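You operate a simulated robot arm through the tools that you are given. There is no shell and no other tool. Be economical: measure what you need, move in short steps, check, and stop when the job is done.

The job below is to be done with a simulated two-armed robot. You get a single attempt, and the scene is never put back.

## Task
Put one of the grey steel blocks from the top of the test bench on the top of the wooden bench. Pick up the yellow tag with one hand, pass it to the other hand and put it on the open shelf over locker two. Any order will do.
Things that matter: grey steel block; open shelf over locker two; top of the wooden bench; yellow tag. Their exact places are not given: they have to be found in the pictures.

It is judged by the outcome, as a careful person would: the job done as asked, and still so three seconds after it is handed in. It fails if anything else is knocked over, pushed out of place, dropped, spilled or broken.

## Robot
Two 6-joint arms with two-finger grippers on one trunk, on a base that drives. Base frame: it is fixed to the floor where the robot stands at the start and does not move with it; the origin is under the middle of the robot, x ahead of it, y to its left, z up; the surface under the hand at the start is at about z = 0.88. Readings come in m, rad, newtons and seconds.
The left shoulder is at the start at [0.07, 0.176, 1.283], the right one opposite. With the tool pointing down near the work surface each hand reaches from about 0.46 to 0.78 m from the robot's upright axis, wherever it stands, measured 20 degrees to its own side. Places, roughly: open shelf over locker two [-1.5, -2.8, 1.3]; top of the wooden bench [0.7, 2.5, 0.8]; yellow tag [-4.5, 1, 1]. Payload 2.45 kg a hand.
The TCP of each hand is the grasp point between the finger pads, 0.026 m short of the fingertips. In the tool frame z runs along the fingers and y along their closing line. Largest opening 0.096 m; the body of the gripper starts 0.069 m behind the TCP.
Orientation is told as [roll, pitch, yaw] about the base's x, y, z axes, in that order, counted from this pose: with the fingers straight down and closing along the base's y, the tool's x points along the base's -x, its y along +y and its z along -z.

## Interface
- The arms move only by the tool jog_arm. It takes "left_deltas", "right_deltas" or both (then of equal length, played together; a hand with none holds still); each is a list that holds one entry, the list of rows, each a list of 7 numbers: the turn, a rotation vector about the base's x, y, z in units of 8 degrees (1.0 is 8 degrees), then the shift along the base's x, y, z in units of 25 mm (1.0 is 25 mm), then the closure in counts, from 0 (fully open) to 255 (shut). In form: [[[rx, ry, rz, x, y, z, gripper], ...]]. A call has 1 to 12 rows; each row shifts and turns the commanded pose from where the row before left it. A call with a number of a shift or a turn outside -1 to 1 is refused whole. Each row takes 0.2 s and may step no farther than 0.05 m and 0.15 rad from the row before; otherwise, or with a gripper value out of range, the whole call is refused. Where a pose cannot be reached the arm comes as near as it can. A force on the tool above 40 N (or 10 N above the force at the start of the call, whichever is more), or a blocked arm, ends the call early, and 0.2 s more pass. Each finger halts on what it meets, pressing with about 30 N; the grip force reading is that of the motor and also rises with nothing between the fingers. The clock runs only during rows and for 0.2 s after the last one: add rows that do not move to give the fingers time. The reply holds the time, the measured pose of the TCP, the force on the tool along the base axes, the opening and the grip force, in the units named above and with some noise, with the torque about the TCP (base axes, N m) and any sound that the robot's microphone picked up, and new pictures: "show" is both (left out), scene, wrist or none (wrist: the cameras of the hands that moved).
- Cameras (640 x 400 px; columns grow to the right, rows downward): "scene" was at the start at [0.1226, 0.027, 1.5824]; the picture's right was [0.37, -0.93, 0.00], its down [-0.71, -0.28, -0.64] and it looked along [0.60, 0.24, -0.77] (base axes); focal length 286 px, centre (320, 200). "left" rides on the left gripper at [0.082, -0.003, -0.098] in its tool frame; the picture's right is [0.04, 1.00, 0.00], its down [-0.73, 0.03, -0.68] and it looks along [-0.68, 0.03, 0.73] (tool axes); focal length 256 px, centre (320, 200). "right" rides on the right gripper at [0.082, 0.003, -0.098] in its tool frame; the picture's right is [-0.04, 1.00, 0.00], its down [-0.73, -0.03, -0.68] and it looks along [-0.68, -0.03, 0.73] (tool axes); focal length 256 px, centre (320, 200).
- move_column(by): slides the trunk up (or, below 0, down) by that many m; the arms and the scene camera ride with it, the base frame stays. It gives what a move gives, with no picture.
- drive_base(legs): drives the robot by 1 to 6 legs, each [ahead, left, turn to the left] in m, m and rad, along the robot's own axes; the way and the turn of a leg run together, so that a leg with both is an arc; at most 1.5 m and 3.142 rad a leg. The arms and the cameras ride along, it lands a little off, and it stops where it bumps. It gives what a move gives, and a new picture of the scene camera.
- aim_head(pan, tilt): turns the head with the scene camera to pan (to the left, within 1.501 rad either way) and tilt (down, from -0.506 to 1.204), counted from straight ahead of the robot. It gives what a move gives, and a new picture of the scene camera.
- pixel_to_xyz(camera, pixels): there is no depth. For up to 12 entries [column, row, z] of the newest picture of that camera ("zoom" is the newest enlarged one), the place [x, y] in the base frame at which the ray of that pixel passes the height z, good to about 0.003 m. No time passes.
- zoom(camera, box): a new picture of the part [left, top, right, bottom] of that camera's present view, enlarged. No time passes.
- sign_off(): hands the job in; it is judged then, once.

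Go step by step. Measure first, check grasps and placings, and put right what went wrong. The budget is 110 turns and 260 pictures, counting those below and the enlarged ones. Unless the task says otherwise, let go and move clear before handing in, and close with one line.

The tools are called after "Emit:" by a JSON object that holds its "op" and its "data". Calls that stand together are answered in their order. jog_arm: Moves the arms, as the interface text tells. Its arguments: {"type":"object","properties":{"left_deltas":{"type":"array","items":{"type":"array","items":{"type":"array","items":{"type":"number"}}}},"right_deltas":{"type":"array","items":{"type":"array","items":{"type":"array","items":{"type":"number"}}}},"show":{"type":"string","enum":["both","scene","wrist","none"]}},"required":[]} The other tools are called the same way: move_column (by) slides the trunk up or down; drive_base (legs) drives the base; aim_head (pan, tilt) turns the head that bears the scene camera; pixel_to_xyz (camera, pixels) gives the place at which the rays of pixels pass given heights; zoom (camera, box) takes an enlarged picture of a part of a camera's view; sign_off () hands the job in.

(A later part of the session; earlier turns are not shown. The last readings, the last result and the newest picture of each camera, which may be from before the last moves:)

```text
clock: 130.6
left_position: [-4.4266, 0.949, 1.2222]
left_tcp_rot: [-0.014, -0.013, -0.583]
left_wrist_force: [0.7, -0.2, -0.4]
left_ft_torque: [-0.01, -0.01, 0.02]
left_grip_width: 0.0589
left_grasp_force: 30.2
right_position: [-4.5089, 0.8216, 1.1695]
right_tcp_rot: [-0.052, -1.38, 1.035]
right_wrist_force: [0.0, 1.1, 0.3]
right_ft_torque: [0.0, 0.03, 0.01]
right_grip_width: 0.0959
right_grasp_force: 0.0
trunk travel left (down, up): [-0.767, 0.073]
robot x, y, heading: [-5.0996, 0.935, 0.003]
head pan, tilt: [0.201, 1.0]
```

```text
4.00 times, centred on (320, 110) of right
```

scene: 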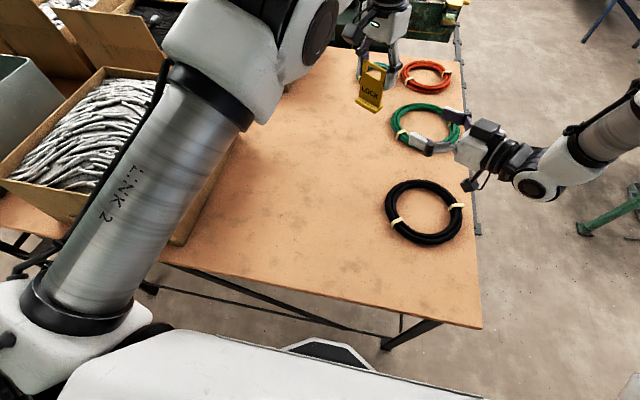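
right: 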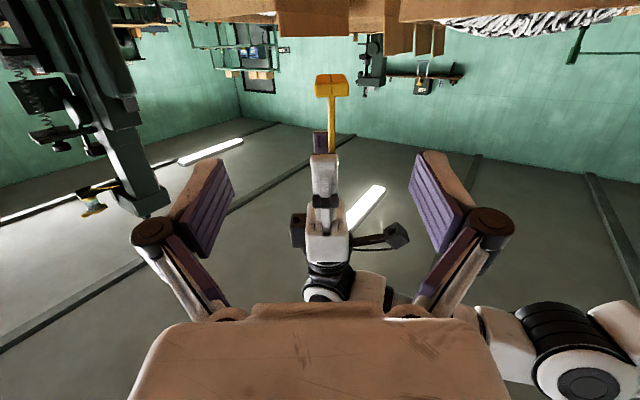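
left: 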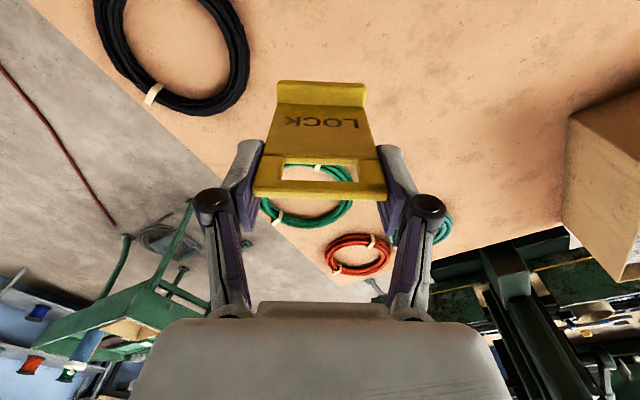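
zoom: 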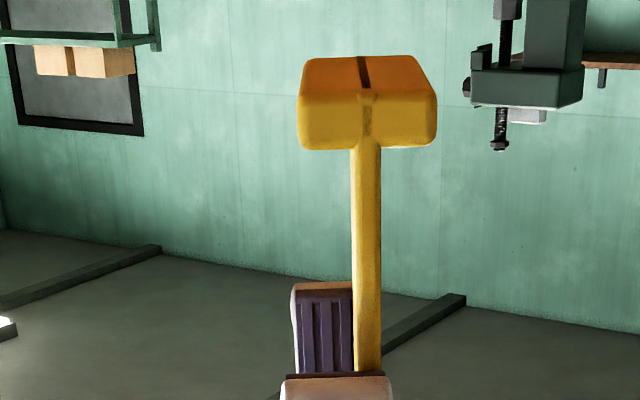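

The plate is now edge-on at column 332, about 9 mm off axis, and the free part between base and left fingertip spans zoom rows 148–283. I'll shift 9 mm sideways, drop 5 mm and advance 0.14 m so the open fingers straddle the plate.

Emit:
{"op": "jog_arm", "data": {"right_deltas": [[[0, 0, 0, -0.316, 0.212, -0.18, 0], [0, 0, 0, 0.516, 0.777, 0, 0], [0, 0, 0, 0.516, 0.777, 0, 0], [0, 0, 0, 0.516, 0.777, 0, 0], [0, 0, 0, 0.516, 0.777, 0, 0], [0, 0, 0, 0.516, 0.777, 0, 0], [0, 0, 0, 0, 0, 0, 0]]]}}

Emit:
{"op": "zoom", "data": {"camera": "right", "box": [220, 80, 420, 220]}}

```text
clock: 132.2
left_position: [-4.4278, 0.9475, 1.2225]
left_tcp_rot: [-0.011, -0.014, -0.581]
left_wrist_force: [-0.3, 0.2, -1.5]
left_ft_torque: [0.02, -0.04, -0.03]
left_grip_width: 0.0594
left_grasp_force: 29.7
right_position: [-4.4519, 0.9213, 1.1645]
right_tcp_rot: [-0.051, -1.383, 1.035]
right_wrist_force: [-0.1, 0.3, 1.0]
right_ft_torque: [0.01, 0.02, 0.02]
right_grip_width: 0.096
right_grasp_force: 0.0
trunk travel left (down, up): [-0.767, 0.073]
robot x, y, heading: [-5.0937, 0.9345, 0.0]
head pan, tilt: [0.201, 1.0]
```

scene: 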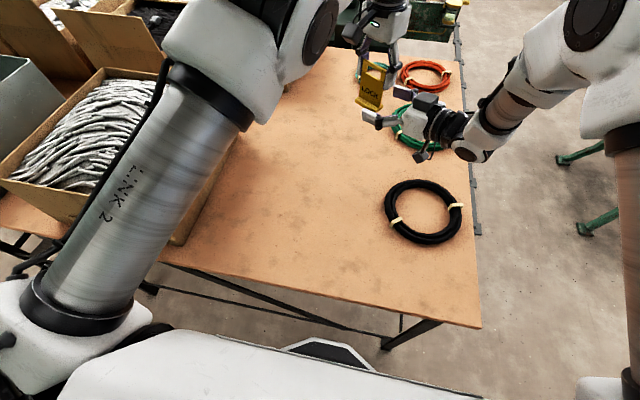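
right: 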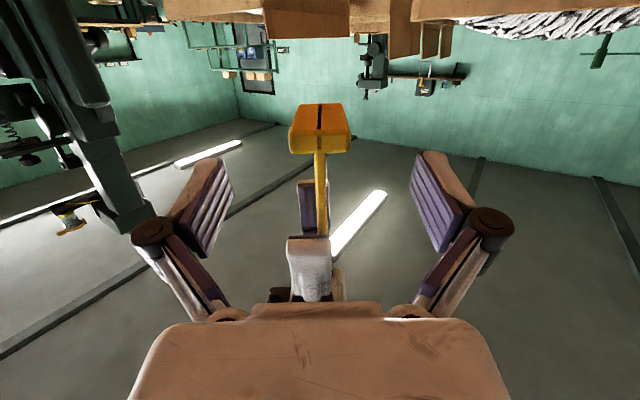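

```text
2.86 times, centred on (320, 150) of right
```

zoom: 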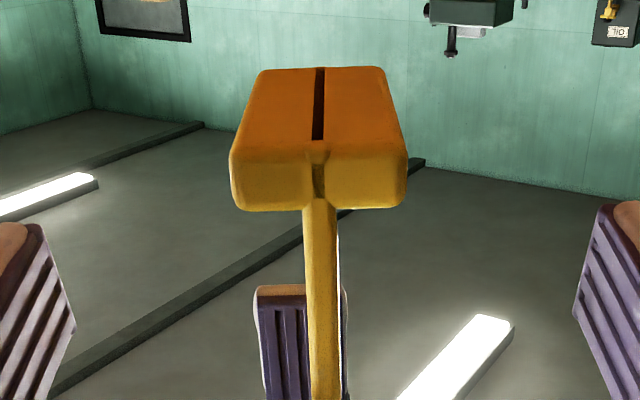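

The plate is centred between the right fingers (zoom column 320) and the left fingertip stays beyond the pads' band. I'll advance the last 22 mm and close the right hand.

Emit:
{"op": "jog_arm", "data": {"right_deltas": [[[0, 0, 0, 0.49, 0.73, -0.05, 0], [0, 0, 0, 0, 0, 0, 0], [0, 0, 0, 0, 0, 0, 255], [0, 0, 0, 0, 0, 0, 255], [0, 0, 0, 0, 0, 0, 255], [0, 0, 0, 0, 0, 0, 255], [0, 0, 0, 0, 0, 0, 255]]]}}

Emit:
{"op": "zoom", "data": {"camera": "right", "box": [220, 80, 420, 220]}}

Emit:
{"op": "zoom", "data": {"camera": "scene", "box": [320, 20, 480, 170]}}

```text
clock: 133.8
left_position: [-4.4262, 0.9489, 1.222]
left_tcp_rot: [-0.011, -0.015, -0.58]
left_wrist_force: [22.3, 3.7, -6.7]
left_ft_torque: [-0.17, -1.18, -0.34]
left_grip_width: 0.0593
left_grasp_force: 29.3
right_position: [-4.4396, 0.9402, 1.1636]
right_tcp_rot: [-0.051, -1.382, 1.039]
right_wrist_force: [-22.4, -4.7, 5.9]
right_ft_torque: [0.41, -0.18, 0.46]
right_grip_width: 0.029
right_grasp_force: 29.9
trunk travel left (down, up): [-0.767, 0.073]
robot x, y, heading: [-5.0956, 0.9348, 0.005]
head pan, tilt: [0.201, 1.0]
```

scene: 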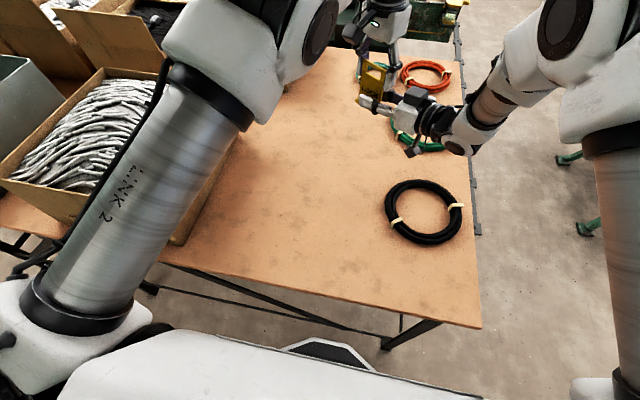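
right: 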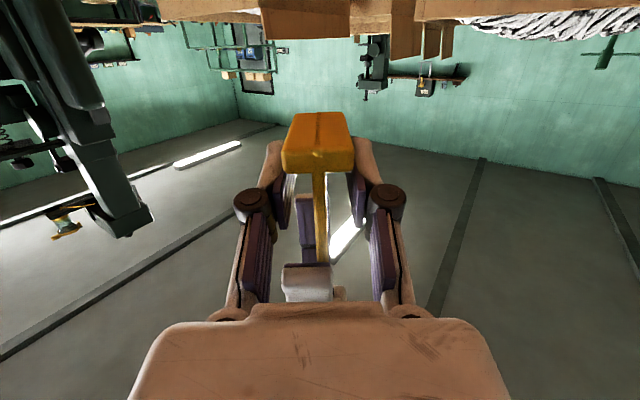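

```text
2.86 times, centred on (320, 150) of right
```

zoom: 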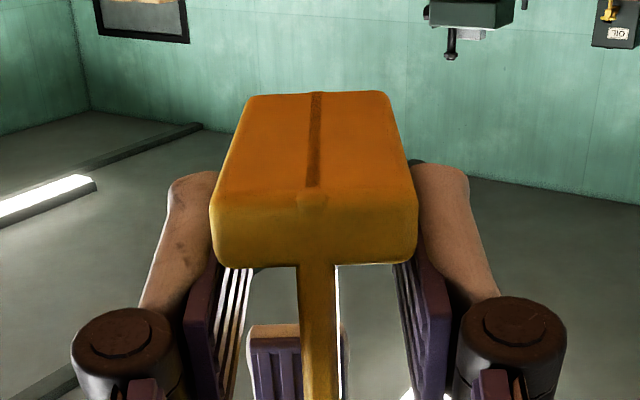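

```text
2.67 times, centred on (400, 95) of scene
```

zoom: 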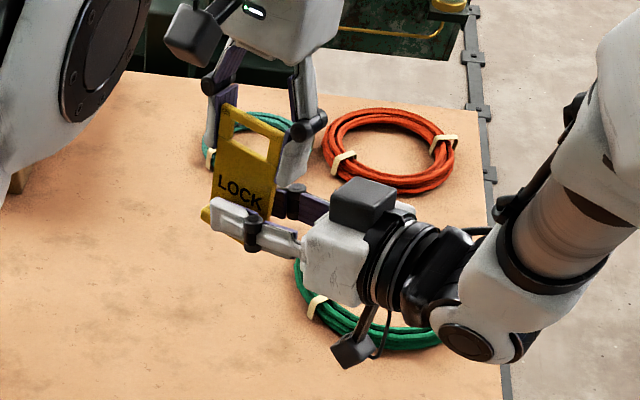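

The right fingers closed at 0.029 m, on the tag's base sides rather than the plate, which is a sound flat grip but only about 8 mm deep. I'll open, go 3.5 mm lower and regrip to hold the base more fully.

Emit:
{"op": "jog_arm", "data": {"right_deltas": [[[0, 0, 0, 0, 0, 0, 120], [0, 0, 0, 0, 0, 0, 120], [0, 0, 0, -0.06, 0.04, -0.14, 120], [0, 0, 0, 0, 0, 0, 120], [0, 0, 0, 0, 0, 0, 255], [0, 0, 0, 0, 0, 0, 255], [0, 0, 0, 0, 0, 0, 255], [0, 0, 0, 0, 0, 0, 255]]], "show": "wrist"}}

Emit:
{"op": "zoom", "data": {"camera": "right", "box": [220, 80, 420, 220]}}

Emit:
{"op": "zoom", "data": {"camera": "scene", "box": [350, 40, 430, 120]}}

```text
clock: 135.6
left_position: [-4.4265, 0.9481, 1.2218]
left_tcp_rot: [-0.013, -0.012, -0.581]
left_wrist_force: [-3.6, 9.9, 0.8]
left_ft_torque: [0.71, 0.32, 0.02]
left_grip_width: 0.0592
left_grasp_force: 30.0
right_position: [-4.4406, 0.9411, 1.1601]
right_tcp_rot: [-0.049, -1.383, 1.035]
right_wrist_force: [5.1, -10.6, 0.0]
right_ft_torque: [-0.07, -0.04, -0.22]
right_grip_width: 0.029
right_grasp_force: 30.1
trunk travel left (down, up): [-0.767, 0.073]
robot x, y, heading: [-5.0975, 0.9378, 0.007]
head pan, tilt: [0.201, 1.0]
```

right: 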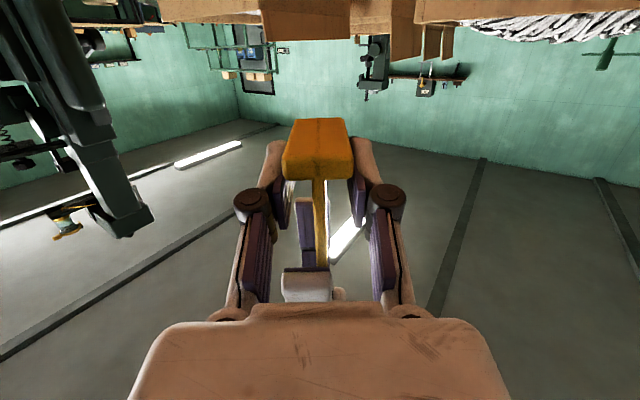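

```text
2.86 times, centred on (320, 150) of right
```

zoom: 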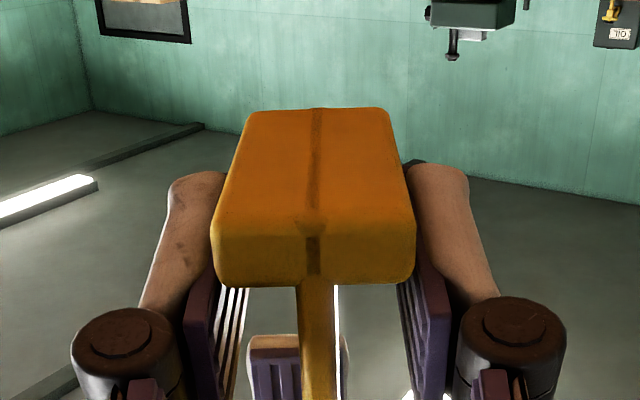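

```text
5.00 times, centred on (390, 80) of scene
```

zoom: 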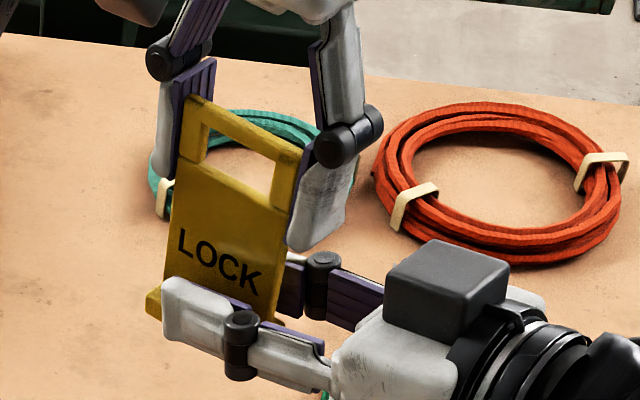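

The base is now held well inside the right pads, and the forces between the hands are small. I'll open the left hand only slightly, to avoid the right finger joint, and lift it straight up.

Emit:
{"op": "jog_arm", "data": {"left_deltas": [[[0, 0, 0, 0, 0, 0, 70], [0, 0, 0, 0, 0, 0, 70], [0, 0, 0, 0, 0, 0, 70], [0, 0, 0, 0, 0, 0.5, 70], [0, 0, 0, 0, 0, 0.8, 70], [0, 0, 0, 0, 0, 1, 70], [0, 0, 0, 0, 0, 1, 70]]], "show": "both"}}

Emit:
{"op": "zoom", "data": {"camera": "right", "box": [220, 80, 420, 220]}}

```text
clock: 137.2
left_position: [-4.4303, 0.9374, 1.3026]
left_tcp_rot: [0.003, -0.009, -0.601]
left_wrist_force: [0.6, -0.4, -0.2]
left_ft_torque: [-0.01, 0.01, 0.03]
left_grip_width: 0.0696
left_grasp_force: 0.1
right_position: [-4.4409, 0.941, 1.1616]
right_tcp_rot: [-0.052, -1.383, 1.038]
right_wrist_force: [0.0, -0.7, 0.1]
right_ft_torque: [-0.03, -0.03, -0.01]
right_grip_width: 0.0289
right_grasp_force: 29.9
trunk travel left (down, up): [-0.767, 0.073]
robot x, y, heading: [-5.0973, 0.9368, 0.003]
head pan, tilt: [0.201, 1.0]
```

scene: 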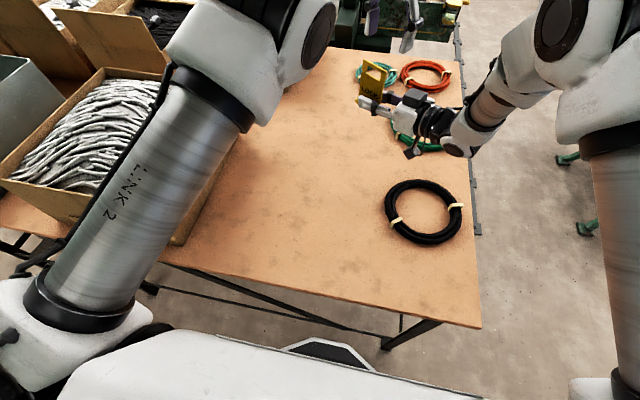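
left: 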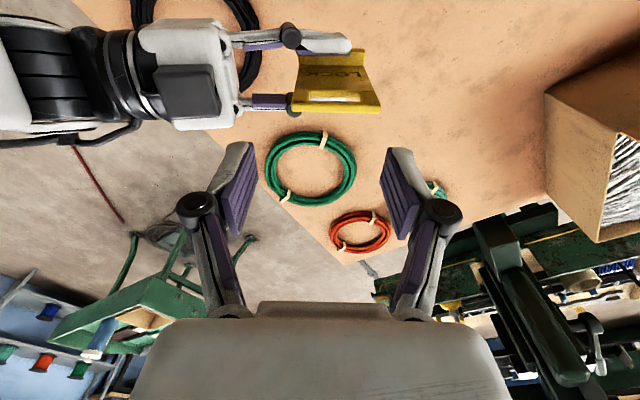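

```text
2.86 times, centred on (320, 150) of right
```

zoom: 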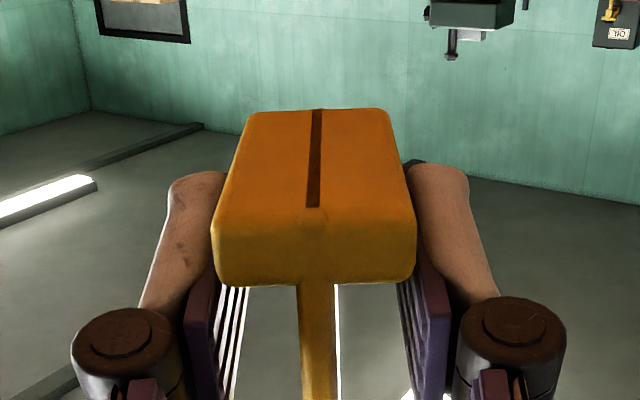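

The right hand alone holds the tag upright (0.029 m, 30 N). I'll draw both hands apart and back for driving.

Emit:
{"op": "jog_arm", "data": {"left_deltas": [[[0, 0, 0.2, -0.7, 0.9, 0.3, 0], [0, 0, 0.38, -0.9, 1, 0.3, 0], [0, 0, 0.38, -0.9, 1, 0, 0], [0, 0, 0.38, -0.9, 1, 0, 0], [0, 0, 0.38, -0.9, 1, 0, 0], [0, 0, 0.38, -0.9, 1, -0.2, 0], [0, 0, 0.38, -0.9, 1, -0.2, 0], [0, 0, 0.38, -0.9, 1, -0.3, 0], [0, 0, 0.38, -0.9, 1, -0.3, 0], [0, 0, 0.38, -0.9, 1, -0.3, 0], [0, 0, 0.38, -0.9, 1, -0.3, 0], [0, 0, 0.3, -0.9, 0.9, -0.3, 0]]], "right_deltas": [[[0, 0, 0, -0.2, -1, 0.3, 255], [0, 0, 0, -0.2, -1, 0.3, 255], [0, 0, 0, -0.2, -1, 0.3, 255], [0, 0, 0, -0.2, -1, 0.3, 255], [0, 0, 0, -0.2, -1, 0.3, 255], [0, 0, 0, -0.2, -1, 0.3, 255], [0, 0, 0, -0.2, -1, 0.3, 255], [0, 0, 0, -0.2, -1, 0.3, 255], [0, 0, 0, -0.2, -1, 0.3, 255], [0, 0, 0, -0.2, -1, 0.3, 255], [0, 0, 0, -0.2, -1, 0.3, 255], [0, 0, 0, -0.2, -1, 0.3, 255]]]}}

```text
clock: 139.8
left_position: [-4.6759, 1.2345, 1.2546]
left_tcp_rot: [0.001, -0.007, 0.004]
left_wrist_force: [-0.4, -0.7, -0.2]
left_ft_torque: [0.0, -0.04, -0.01]
left_grip_width: 0.0958
left_grasp_force: 0.0
left hand out of reach, approached as far as the arm can: row 11, 12
right_position: [-4.5007, 0.6413, 1.2501]
right_tcp_rot: [-0.053, -1.379, 1.037]
right_wrist_force: [0.3, 0.1, -0.2]
right_ft_torque: [-0.03, -0.02, -0.01]
right_grip_width: 0.0288
right_grasp_force: 29.0
trunk travel left (down, up): [-0.767, 0.073]
robot x, y, heading: [-5.0971, 0.9344, 0.007]
head pan, tilt: [0.201, 1.0]
```

scene: 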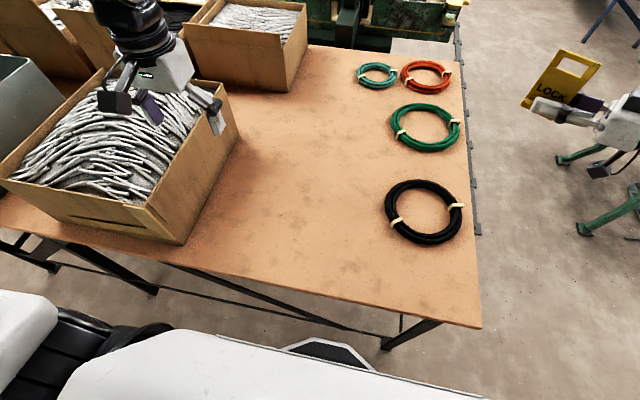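
right: 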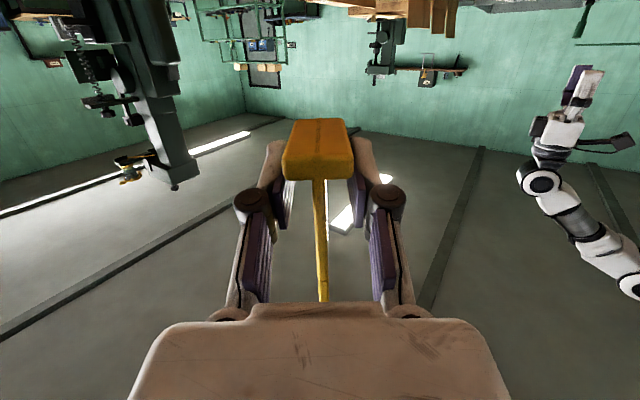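
left: 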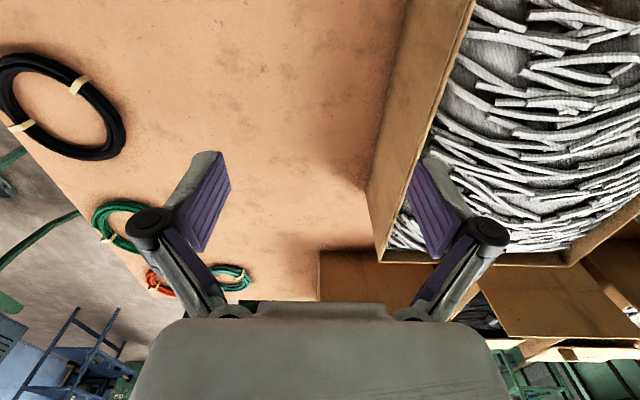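

Both hands are clear and the tag is held upright. I'll back off a little, strafe right and drive forward out of the aisle in known-clear space.

Emit:
{"op": "drive_base", "data": {"legs": [[-0.05, 0, 0], [0, -0.8, 0], [0.8, -0.05, 0]]}}

Emit:
{"op": "aim_head", "data": {"pan": -0.3, "tilt": 0.5}}

```text
clock: 148.7
left_position: [-3.8991, 0.3837, 1.2545]
left_tcp_rot: [0.001, -0.007, 0.006]
left_wrist_force: [0.5, 0.1, 0.5]
left_ft_torque: [-0.01, 0.0, -0.01]
left_grip_width: 0.096
left_grasp_force: 0.2
right_position: [-3.723, -0.2084, 1.2493]
right_tcp_rot: [-0.055, -1.382, 1.042]
right_wrist_force: [-0.1, -0.4, -1.5]
right_ft_torque: [-0.04, 0.01, 0.0]
right_grip_width: 0.0289
right_grasp_force: 29.8
trunk travel left (down, up): [-0.767, 0.073]
robot x, y, heading: [-4.315, 0.086, 0.01]
head pan, tilt: [0.201, 1.0]
```

scene: 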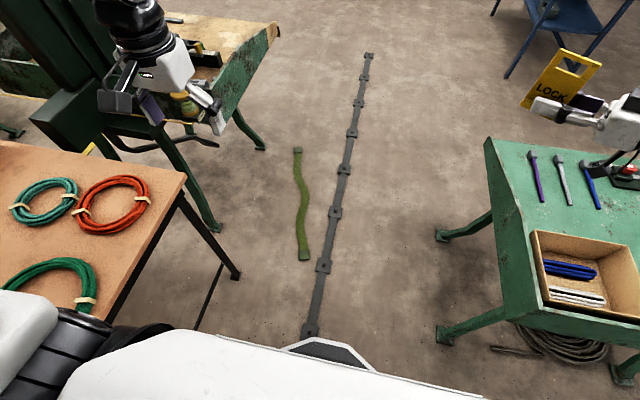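

```text
clock: 149.6
left_position: [-3.8984, 0.3826, 1.254]
left_tcp_rot: [0.0, -0.006, 0.008]
left_wrist_force: [0.3, 0.1, 0.6]
left_ft_torque: [0.01, -0.05, 0.03]
left_grip_width: 0.0959
left_grasp_force: 0.1
right_position: [-3.7233, -0.2083, 1.2497]
right_tcp_rot: [-0.053, -1.382, 1.039]
right_wrist_force: [0.5, 1.1, -0.8]
right_ft_torque: [-0.03, -0.03, 0.01]
right_grip_width: 0.0291
right_grasp_force: 29.8
trunk travel left (down, up): [-0.767, 0.073]
robot x, y, heading: [-4.317, 0.083, 0.007]
head pan, tilt: [-0.3, 0.499]
```

scene: 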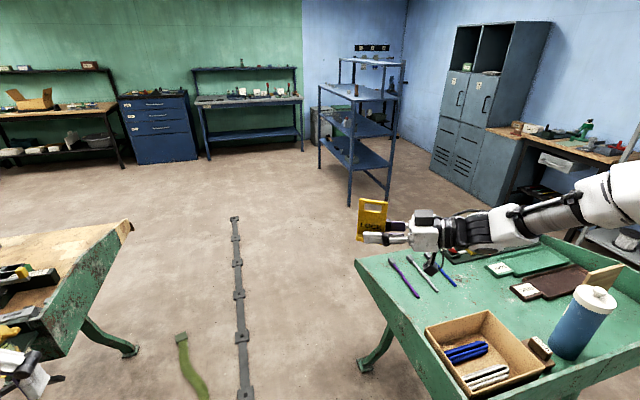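

The lockers with open cubbies above are ahead at pixel (490,45). The blue bottle (595,295) is near the right arm's path, so I'll check its position and raise the trunk for clearance.

Emit:
{"op": "pixel_to_xyz", "data": {"camera": "scene", "pixels": [[595, 292, 1.1], [595, 292, 1.15], [570, 352, 0.88], [555, 240, 0.88], [349, 205, 0.0], [432, 172, 0.0], [475, 193, 0.0]]}}

Emit:
{"op": "zoom", "data": {"camera": "scene", "box": [420, 10, 560, 200]}}

Emit:
{"op": "move_column", "data": {"by": 0.07}}

```text
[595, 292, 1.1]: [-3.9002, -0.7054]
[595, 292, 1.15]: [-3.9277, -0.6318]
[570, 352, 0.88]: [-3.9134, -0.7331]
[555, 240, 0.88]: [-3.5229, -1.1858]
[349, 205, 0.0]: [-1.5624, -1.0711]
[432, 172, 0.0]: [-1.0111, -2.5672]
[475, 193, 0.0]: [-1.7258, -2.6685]
```

```text
2.11 times, centred on (490, 105) of scene
```

zoom: 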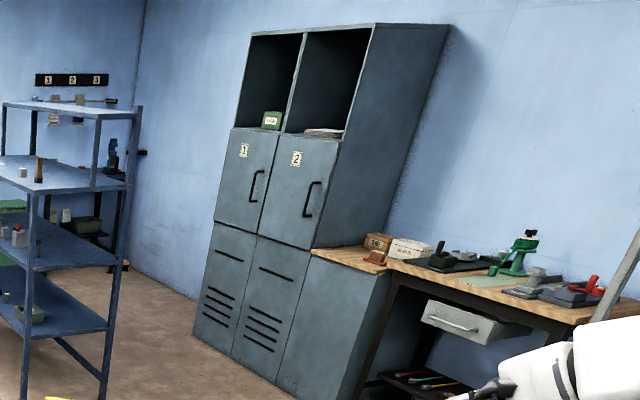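

```text
clock: 150.7
left_position: [-3.8978, 0.3816, 1.3247]
left_tcp_rot: [0.0, -0.006, 0.007]
left_wrist_force: [-0.5, -1.9, 0.3]
left_ft_torque: [0.0, 0.03, 0.01]
left_grip_width: 0.0961
left_grasp_force: 0.0
right_position: [-3.7224, -0.2102, 1.32]
right_tcp_rot: [-0.051, -1.384, 1.039]
right_wrist_force: [0.0, 1.1, -0.8]
right_ft_torque: [0.01, 0.01, -0.01]
right_grip_width: 0.0291
right_grasp_force: 29.5
trunk travel left (down, up): [-0.837, 0.003]
robot x, y, heading: [-4.3216, 0.0836, 0.006]
head pan, tilt: [-0.3, 0.499]
```

Locker 2 is the one nearer to us (label at zoom (296,158)), its open cubby facing +y with a stack of something lying inside. I'll drive out of the aisle, then turn right toward the lockers.

Emit:
{"op": "drive_base", "data": {"legs": [[1.1, 0.03, 0], [1.0, -0.03, 0], [0, 0, -1.3]]}}

Emit:
{"op": "aim_head", "data": {"pan": 0.0, "tilt": 0.4}}

```text
clock: 164.3
left_position: [-1.8299, -0.2244, 1.3244]
left_tcp_rot: [-0.002, -0.008, -1.306]
left_wrist_force: [-0.3, -0.2, 0.0]
left_ft_torque: [0.02, -0.03, 0.01]
left_grip_width: 0.0962
left_grasp_force: 0.1
right_position: [-2.356, -0.5461, 1.3212]
right_tcp_rot: [-0.053, -1.382, -0.271]
right_wrist_force: [1.0, -0.2, -1.1]
right_ft_torque: [-0.01, -0.01, 0.04]
right_grip_width: 0.0289
right_grasp_force: 30.4
trunk travel left (down, up): [-0.837, 0.003]
robot x, y, heading: [-2.2286, 0.1052, -1.303]
head pan, tilt: [-0.3, 0.499]
```

scene: 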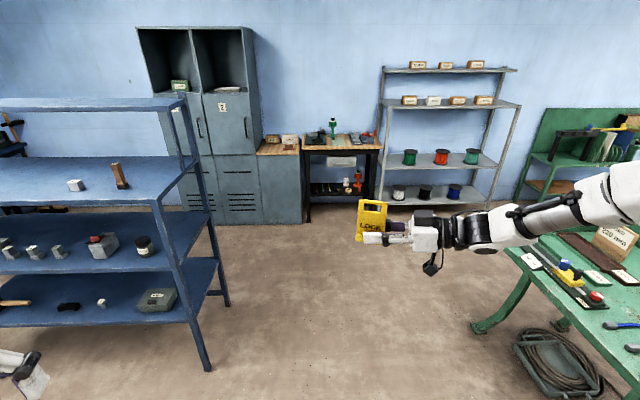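

```text
clock: 165.1
left_position: [-1.8309, -0.2258, 1.3239]
left_tcp_rot: [-0.001, -0.007, -1.307]
left_wrist_force: [0.4, 0.1, -0.1]
left_ft_torque: [-0.03, 0.01, 0.01]
left_grip_width: 0.0961
left_grasp_force: 0.0
right_position: [-2.3582, -0.5459, 1.3209]
right_tcp_rot: [-0.049, -1.382, -0.274]
right_wrist_force: [-0.6, -0.1, -0.4]
right_ft_torque: [-0.02, 0.06, -0.01]
right_grip_width: 0.0289
right_grasp_force: 29.9
trunk travel left (down, up): [-0.837, 0.003]
robot x, y, heading: [-2.2277, 0.1065, -1.303]
head pan, tilt: [0.0, 0.4]
```

scene: 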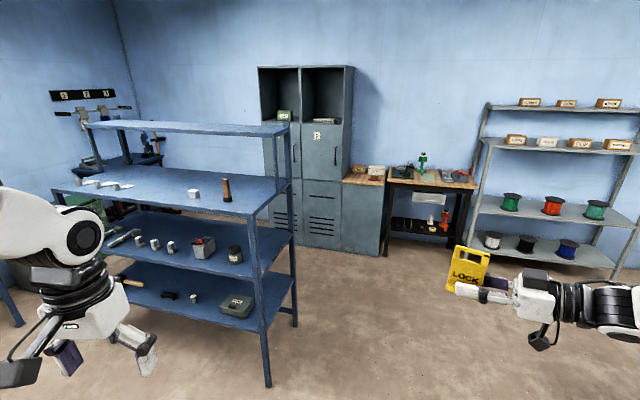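

Emit:
{"op": "pixel_to_xyz", "data": {"camera": "scene", "pixels": [[268, 385, 0.0], [295, 325, 0.0], [340, 252, 0.0], [304, 244, 0.0], [303, 124, 1.3], [340, 125, 1.3], [303, 124, 1.4], [340, 125, 1.4], [303, 124, 1.35], [340, 125, 1.35], [375, 257, 0.0]]}}

Emit:
{"op": "zoom", "data": {"camera": "scene", "box": [240, 50, 400, 270]}}

```text
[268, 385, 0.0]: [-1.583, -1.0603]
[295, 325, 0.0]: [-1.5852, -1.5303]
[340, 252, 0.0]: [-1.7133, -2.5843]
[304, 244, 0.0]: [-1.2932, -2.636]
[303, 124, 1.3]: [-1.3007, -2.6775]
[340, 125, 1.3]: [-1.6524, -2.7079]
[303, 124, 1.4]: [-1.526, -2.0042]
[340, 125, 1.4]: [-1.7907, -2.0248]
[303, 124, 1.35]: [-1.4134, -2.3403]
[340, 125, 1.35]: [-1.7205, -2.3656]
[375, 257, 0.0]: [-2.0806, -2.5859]
```

```text
1.82 times, centred on (320, 160) of scene
```

zoom: 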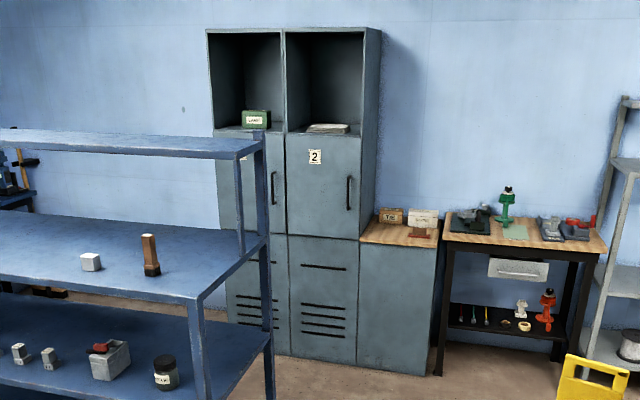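

Locker 2's cubby spans x≈−1.32…−1.70 with its front at y≈−2.61 and floor near z 1.31; the rack's back legs are at (−1.585, −1.53). Before entering, I'll test turning the right hand to point straight ahead here in free space.

Emit:
{"op": "jog_arm", "data": {"right_deltas": [[[0, 0, -0.9, 0, 0, 0, 255], [0, 0, -0.9, 0, 0, 0, 255], [0, 0, -0.9, 0, 0, 0, 255], [0, 0, -0.9, 0, 0, 0, 255], [0, 0, -0.9, 0, 0, 0, 255], [0, 0, -0.9, 0, 0, 0, 255], [0, 0, 0, 0, 0, 0, 255]]], "show": "scene"}}

```text
clock: 166.7
left_position: [-1.8309, -0.2257, 1.3245]
left_tcp_rot: [0.001, -0.007, -1.309]
left_wrist_force: [-0.5, -1.2, -0.3]
left_ft_torque: [0.02, -0.03, 0.0]
left_grip_width: 0.0961
left_grasp_force: 0.1
right_position: [-2.3575, -0.5452, 1.3184]
right_tcp_rot: [-0.054, -1.382, -1.028]
right_wrist_force: [-1.3, 0.9, -1.2]
right_ft_torque: [0.02, 0.03, 0.03]
right_grip_width: 0.0293
right_grasp_force: 29.8
trunk travel left (down, up): [-0.837, 0.003]
robot x, y, heading: [-2.2246, 0.1078, -1.299]
head pan, tilt: [0.0, 0.4]
```

scene: 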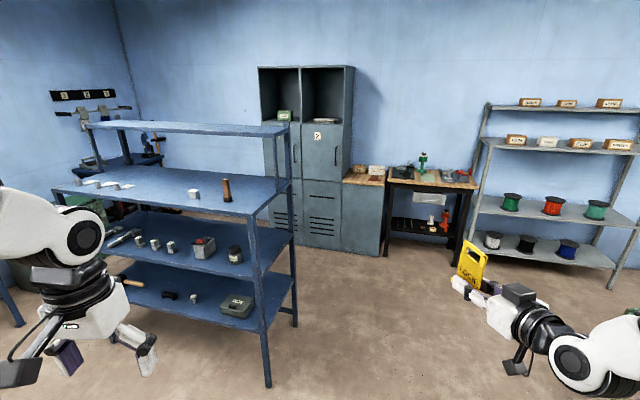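

The right hand now points nearly straight ahead without trouble. I'll move closer to the lockers, keeping well clear of the rack, for a better look into the cubby.

Emit:
{"op": "drive_base", "data": {"legs": [[1.4, -0.41, 0], [0, 0, 0.2]]}}

Emit:
{"op": "aim_head", "data": {"pan": 0.1, "tilt": 0.2}}

Emit:
{"op": "zoom", "data": {"camera": "scene", "box": [220, 80, 460, 240]}}

```text
clock: 174.7
left_position: [-1.7902, -1.6032, 1.3238]
left_tcp_rot: [0.002, -0.008, -1.106]
left_wrist_force: [0.2, 0.3, 0.2]
left_ft_torque: [-0.03, -0.01, -0.05]
left_grip_width: 0.0958
left_grasp_force: 0.1
right_position: [-2.2442, -2.0222, 1.3196]
right_tcp_rot: [-0.048, -1.382, -0.831]
right_wrist_force: [-0.8, 0.5, -1.3]
right_ft_torque: [0.02, 0.02, -0.02]
right_grip_width: 0.0288
right_grasp_force: 29.8
trunk travel left (down, up): [-0.837, 0.003]
robot x, y, heading: [-2.2414, -1.3574, -1.106]
head pan, tilt: [0.0, 0.4]
```

scene: 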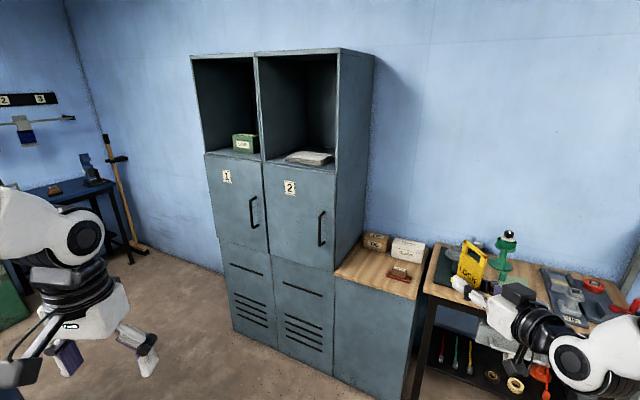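

```text
clock: 175.5
left_position: [-1.7902, -1.6016, 1.3238]
left_tcp_rot: [-0.001, -0.007, -1.104]
left_wrist_force: [-0.3, 0.3, 0.1]
left_ft_torque: [0.02, 0.01, 0.03]
left_grip_width: 0.0957
left_grasp_force: 0.1
right_position: [-2.2424, -2.0208, 1.3203]
right_tcp_rot: [-0.051, -1.382, -0.823]
right_wrist_force: [0.0, 0.3, -0.4]
right_ft_torque: [-0.01, 0.01, 0.0]
right_grip_width: 0.0291
right_grasp_force: 30.0
trunk travel left (down, up): [-0.837, 0.003]
robot x, y, heading: [-2.2412, -1.3561, -1.102]
head pan, tilt: [0.099, 0.201]
```

scene: 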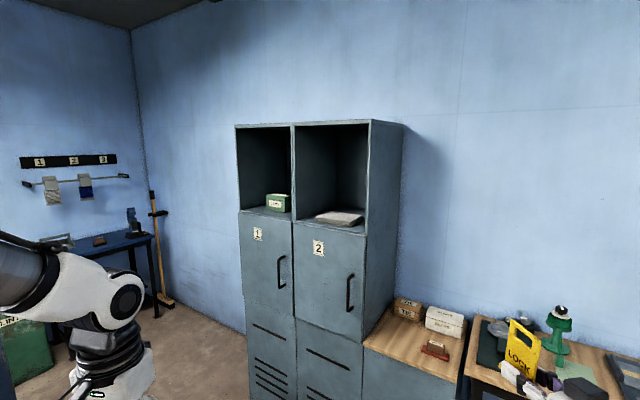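

```text
2.50 times, centred on (340, 160) of scene
```

zoom: 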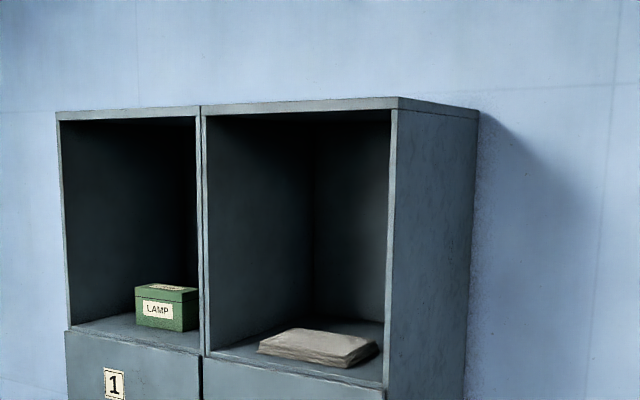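

The cubby over locker 2 holds a folded grey cloth on its right and front part; the left side, near zoom (230,340), is free. I'll measure the shelf floor, the cloth and the free strip.

Emit:
{"op": "pixel_to_xyz", "data": {"camera": "zoom", "pixels": [[208, 356, 1.3], [208, 356, 1.32], [384, 388, 1.3], [384, 388, 1.32], [258, 351, 1.31], [350, 367, 1.31], [378, 352, 1.31], [292, 332, 1.31], [235, 342, 1.31], [310, 322, 1.31]]}}

Emit:
{"op": "zoom", "data": {"camera": "scene", "box": [285, 190, 375, 240]}}

Emit:
{"op": "pixel_to_xyz", "data": {"camera": "scene", "pixels": [[363, 342, 0.8], [363, 342, 0.9], [462, 395, 0.9]]}}

```text
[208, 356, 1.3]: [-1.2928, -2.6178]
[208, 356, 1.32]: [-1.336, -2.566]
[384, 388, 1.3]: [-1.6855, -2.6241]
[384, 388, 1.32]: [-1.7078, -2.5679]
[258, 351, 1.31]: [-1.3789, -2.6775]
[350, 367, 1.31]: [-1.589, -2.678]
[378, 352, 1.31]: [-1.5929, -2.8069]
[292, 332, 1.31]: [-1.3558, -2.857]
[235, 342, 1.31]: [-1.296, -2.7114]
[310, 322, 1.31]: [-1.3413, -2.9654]
```

```text
7.11 times, centred on (330, 215) of scene
```

zoom: 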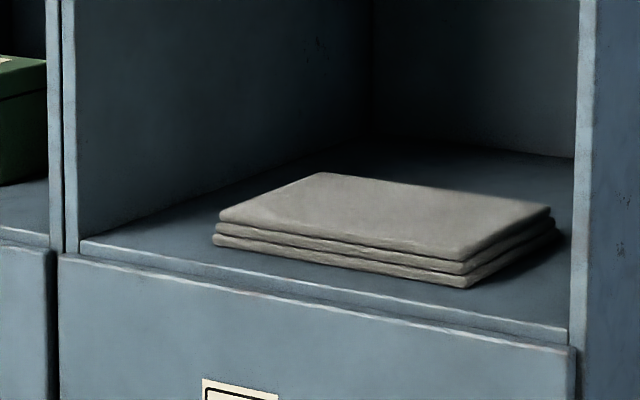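

```text
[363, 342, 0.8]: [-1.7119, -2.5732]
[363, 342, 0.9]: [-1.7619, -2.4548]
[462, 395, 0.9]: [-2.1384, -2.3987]
```

Emit:
{"op": "pixel_to_xyz", "data": {"camera": "zoom", "pixels": [[80, 242, 1.305], [568, 332, 1.305], [60, 255, 1.3], [570, 348, 1.3], [213, 243, 1.305], [470, 288, 1.305], [555, 235, 1.305], [310, 172, 1.33], [220, 210, 1.335], [375, 140, 1.305], [150, 235, 1.305]]}}

```text
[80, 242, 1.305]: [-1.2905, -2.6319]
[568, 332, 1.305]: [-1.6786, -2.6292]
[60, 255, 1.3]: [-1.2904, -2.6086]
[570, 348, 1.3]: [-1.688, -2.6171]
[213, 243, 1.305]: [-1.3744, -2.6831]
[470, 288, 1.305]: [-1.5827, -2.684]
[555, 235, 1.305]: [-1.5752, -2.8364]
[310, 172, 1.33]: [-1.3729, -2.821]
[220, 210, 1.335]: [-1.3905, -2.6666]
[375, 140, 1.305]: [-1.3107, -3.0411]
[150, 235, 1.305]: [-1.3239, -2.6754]
```

The cloth covers x −1.375…−1.58 and y −2.68…−2.83, leaving a free strip about 0.09 m wide on the right (x −1.585…−1.675). I'll aim the tag at (−1.628, −2.67), and first turn, raise and slightly retract the right hand here.

Emit:
{"op": "jog_arm", "data": {"right_deltas": [[[0, 0, -0.78, -0.15, 0.3, 0.43, 255], [0, 0, -0.78, -0.15, 0.3, 0.43, 255], [0, 0, -0.78, -0.15, 0.3, 0.43, 255], [0, 0, -0.78, -0.15, 0.3, 0.43, 255], [0, 0, -0.78, -0.15, 0.3, 0.43, 255], [0, 0, -0.78, -0.15, 0.3, 0.43, 255], [0, 0, 0, 0, 0, 0, 255]]], "show": "both"}}

```text
clock: 177.1
left_position: [-1.7906, -1.6025, 1.3234]
left_tcp_rot: [0.0, -0.006, -1.106]
left_wrist_force: [0.1, -0.7, 0.3]
left_ft_torque: [0.03, -0.03, 0.01]
left_grip_width: 0.0961
left_grasp_force: 0.1
right_position: [-2.2674, -1.9776, 1.3851]
right_tcp_rot: [-0.045, -1.379, -1.488]
right_wrist_force: [-1.0, -0.6, -0.8]
right_ft_torque: [0.04, 0.05, 0.0]
right_grip_width: 0.0293
right_grasp_force: 29.5
trunk travel left (down, up): [-0.837, 0.003]
robot x, y, heading: [-2.2432, -1.3595, -1.099]
head pan, tilt: [0.099, 0.201]
```

scene: 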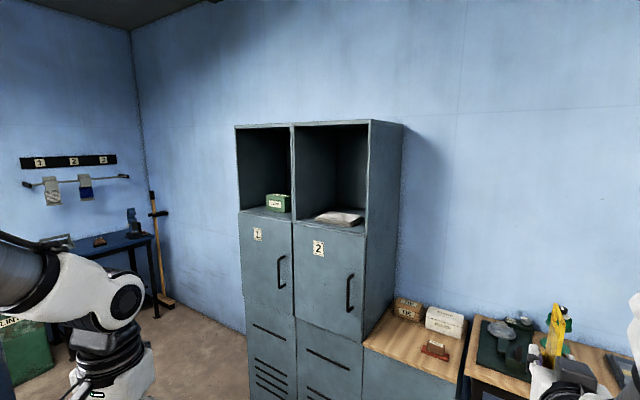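
right: 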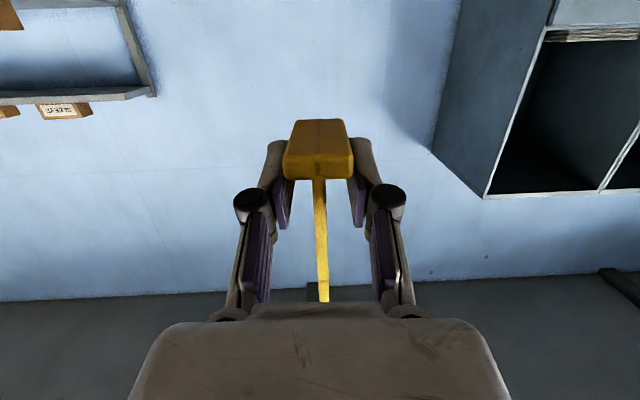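

The hand points squarely at the locker plane with the tag upright. I'll turn slightly, drive forward past the rack's corner, and then check before strafing in.

Emit:
{"op": "drive_base", "data": {"legs": [[0, 0, -0.1], [0.51, -0.1, 0]]}}

Emit:
{"op": "aim_head", "data": {"pan": 1.3, "tilt": 0.8}}

```text
clock: 180.7
left_position: [-1.7147, -2.1579, 1.3241]
left_tcp_rot: [-0.001, -0.008, -1.192]
left_wrist_force: [-0.4, -0.8, -0.3]
left_ft_torque: [-0.02, -0.01, 0.0]
left_grip_width: 0.0962
left_grasp_force: 0.0
right_position: [-2.2219, -2.4891, 1.3856]
right_tcp_rot: [-0.049, -1.385, -1.565]
right_wrist_force: [0.0, -1.6, -1.0]
right_ft_torque: [0.02, -0.01, -0.05]
right_grip_width: 0.029
right_grasp_force: 30.2
trunk travel left (down, up): [-0.837, 0.003]
robot x, y, heading: [-2.1452, -1.8784, -1.185]
head pan, tilt: [0.099, 0.201]
```

scene: 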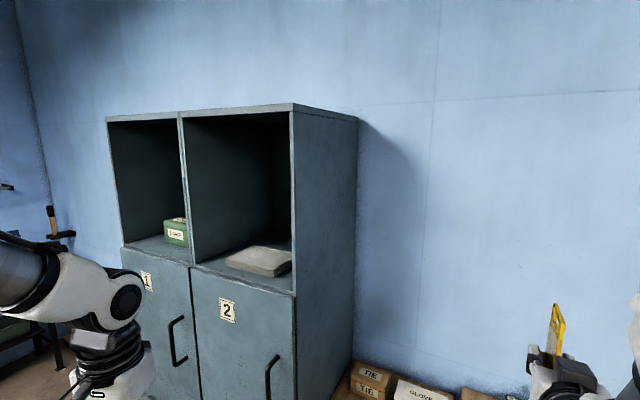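

```text
clock: 182.1
left_position: [-1.7138, -2.1604, 1.3226]
left_tcp_rot: [0.0, -0.008, -1.192]
left_wrist_force: [-0.3, -0.1, -0.8]
left_ft_torque: [-0.01, -0.02, 0.01]
left_grip_width: 0.0958
left_grasp_force: 0.0
right_position: [-2.2199, -2.4909, 1.3853]
right_tcp_rot: [-0.053, -1.383, -1.564]
right_wrist_force: [-0.6, -0.2, 0.1]
right_ft_torque: [-0.02, -0.04, -0.03]
right_grip_width: 0.0291
right_grasp_force: 29.5
trunk travel left (down, up): [-0.837, 0.003]
robot x, y, heading: [-2.1459, -1.8777, -1.191]
head pan, tilt: [1.3, 0.799]
```

scene: 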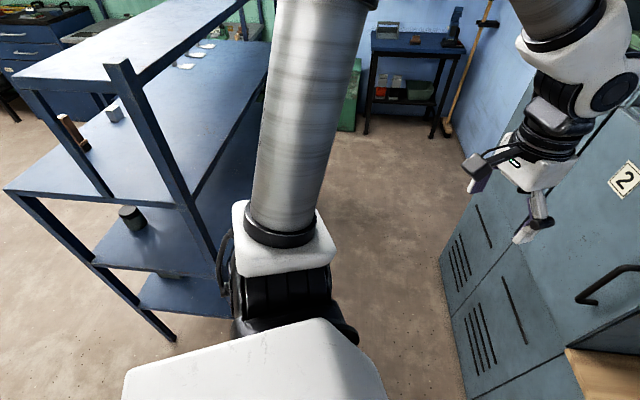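

The rack corner is well to the left rear and the passage toward the lockers is open. I'll strafe 0.41 m toward +x in front of locker 2.

Emit:
{"op": "drive_base", "data": {"legs": [[0.155, 0.385, 0]]}}

Emit:
{"op": "aim_head", "data": {"pan": -0.3, "tilt": 0.4}}

```text
clock: 184.6
left_position: [-1.3028, -2.1676, 1.3245]
left_tcp_rot: [0.002, -0.008, -1.205]
left_wrist_force: [0.0, 0.2, 0.4]
left_ft_torque: [-0.02, 0.0, 0.02]
left_grip_width: 0.0961
left_grasp_force: 0.1
right_position: [-1.8142, -2.4916, 1.3857]
right_tcp_rot: [-0.045, -1.382, -1.586]
right_wrist_force: [-1.2, -0.2, -0.3]
right_ft_torque: [0.0, 0.02, 0.02]
right_grip_width: 0.029
right_grasp_force: 30.0
trunk travel left (down, up): [-0.837, 0.003]
robot x, y, heading: [-1.7266, -1.8792, -1.207]
head pan, tilt: [1.3, 0.799]
```

scene: 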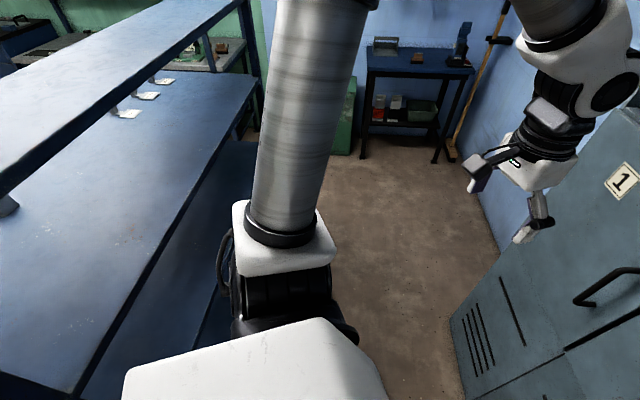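

```text
clock: 186.3
left_position: [-1.3006, -2.1675, 1.3233]
left_tcp_rot: [0.0, -0.007, -1.206]
left_wrist_force: [0.0, 0.0, 0.5]
left_ft_torque: [0.0, -0.01, 0.0]
left_grip_width: 0.096
left_grasp_force: 0.1
right_position: [-1.8123, -2.4905, 1.3855]
right_tcp_rot: [-0.052, -1.382, -1.58]
right_wrist_force: [1.3, 0.4, 0.3]
right_ft_torque: [-0.01, 0.01, 0.03]
right_grip_width: 0.0289
right_grasp_force: 30.4
trunk travel left (down, up): [-0.837, 0.003]
robot x, y, heading: [-1.7288, -1.8775, -1.207]
head pan, tilt: [-0.3, 0.4]
```

scene: 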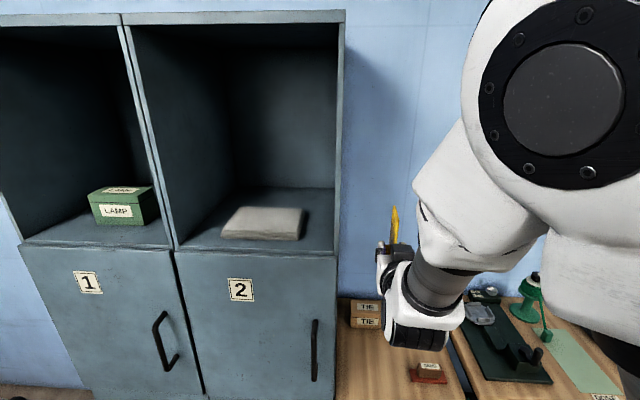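

Now I see the cubby squarely: cloth at (262,223), right wall at column 337. I'll re-measure the strip from this closer view.

Emit:
{"op": "zoom", "data": {"camera": "scene", "box": [200, 180, 360, 280]}}

Emit:
{"op": "pixel_to_xyz", "data": {"camera": "zoom", "pixels": [[530, 290, 1.305], [85, 235, 1.305], [398, 242, 1.305], [434, 140, 1.305], [540, 250, 1.305], [470, 200, 1.305]]}}

```text
4.00 times, centred on (280, 230) of scene
```

zoom: 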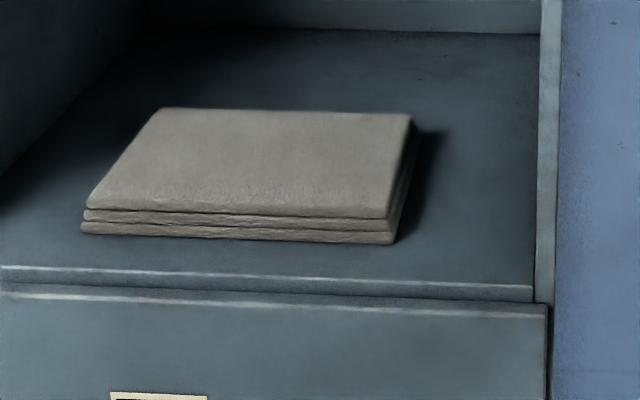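

```text
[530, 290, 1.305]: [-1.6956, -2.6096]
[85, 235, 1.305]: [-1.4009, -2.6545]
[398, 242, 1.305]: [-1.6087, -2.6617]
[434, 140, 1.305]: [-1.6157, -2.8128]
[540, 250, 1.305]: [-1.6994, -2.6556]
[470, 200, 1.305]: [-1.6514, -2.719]
```

Comparing both views puts the shelf floor at z≈1.32, its front edge at y≈−2.57, the right wall at x≈−1.698 and the cloth's right edge at x≈−1.612. I'll slide the hand sideways to x≈−1.655 outside the opening and check.

Emit:
{"op": "jog_arm", "data": {"right_deltas": [[[0, 0, 0, 0.9, 0.2, 0.1, 255], [0, 0, 0, 0.9, 0.2, 0.1, 255], [0, 0, 0, 0.9, 0.2, 0, 255], [0, 0, 0, 0.9, 0, 0, 255], [0, 0, 0, 0.9, 0, 0, 255], [0, 0, 0, 0.9, 0, 0, 255], [0, 0, 0, 0.9, 0, 0, 255], [0, 0, 0, 0, 0, 0, 255]]]}}

Emit:
{"op": "zoom", "data": {"camera": "scene", "box": [200, 140, 440, 290]}}

```text
clock: 188.1
left_position: [-1.3014, -2.1667, 1.3231]
left_tcp_rot: [0.0, -0.007, -1.204]
left_wrist_force: [-0.5, -0.1, 0.1]
left_ft_torque: [-0.02, 0.02, 0.03]
left_grip_width: 0.0958
left_grasp_force: 0.1
right_position: [-1.7426, -2.5456, 1.409]
right_tcp_rot: [0.226, -1.368, -1.872]
right_wrist_force: [0.0, 0.2, -0.8]
right_ft_torque: [-0.02, -0.03, 0.05]
right_grip_width: 0.0288
right_grasp_force: 30.1
right hand out of reach, approached as far as the arm can: row 2, 3, 4, 5, 6, 7
trunk travel left (down, up): [-0.837, 0.003]
robot x, y, heading: [-1.726, -1.8788, -1.206]
head pan, tilt: [-0.3, 0.4]
```

scene: 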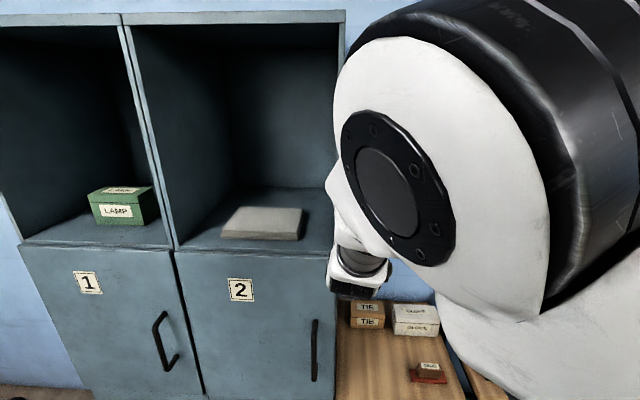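
right: 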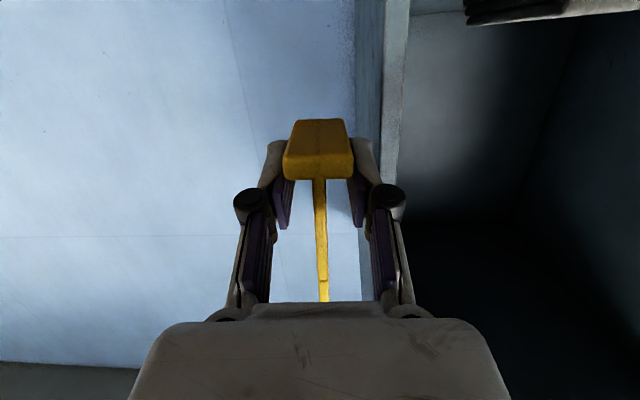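

```text
2.67 times, centred on (320, 215) of scene
```

zoom: 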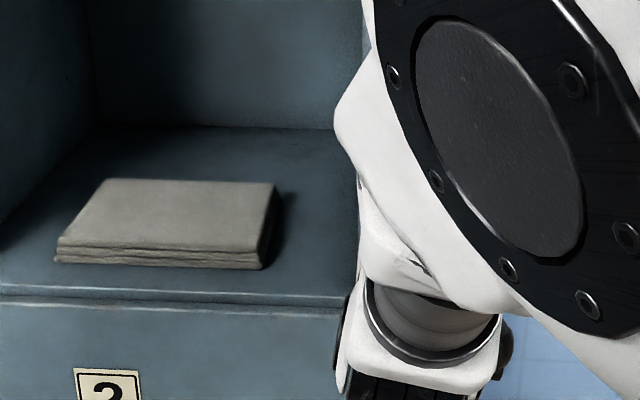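

The arm can't fold that far inward from here; the hand stopped at (−1.743, −2.546), still outside the locker. I'll back it out, then reposition the base so the hand works straight ahead instead.

Emit:
{"op": "jog_arm", "data": {"right_deltas": [[[0, 0, 0, 0, 0.8, 0, 255], [0, 0.1, 0, -0.5, 0.7, -0.2, 255], [0, 0.1, 0, -0.8, 0.4, -0.2, 255], [0, 0.1, 0, -0.8, 0.2, -0.2, 255], [0, 0, 0, -0.7, 0.1, -0.2, 255], [0, 0, 0, 0, 0, 0, 255]]], "show": "wrist"}}

```text
clock: 189.5
left_position: [-1.3014, -2.1667, 1.3232]
left_tcp_rot: [-0.001, -0.006, -1.206]
left_wrist_force: [0.0, -0.2, -0.5]
left_ft_torque: [-0.02, -0.01, 0.01]
left_grip_width: 0.0956
left_grasp_force: 0.1
right_position: [-1.81, -2.4961, 1.382]
right_tcp_rot: [-0.281, -1.38, -1.356]
right_wrist_force: [0.8, 0.4, -0.3]
right_ft_torque: [0.04, 0.0, -0.02]
right_grip_width: 0.0289
right_grasp_force: 30.0
right hand out of reach, approached as far as the arm can: row 1
trunk travel left (down, up): [-0.837, 0.003]
robot x, y, heading: [-1.7314, -1.8762, -1.204]
head pan, tilt: [-0.3, 0.4]
```

right: 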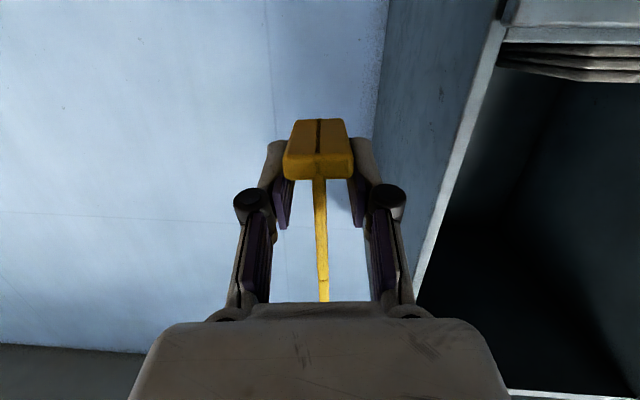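

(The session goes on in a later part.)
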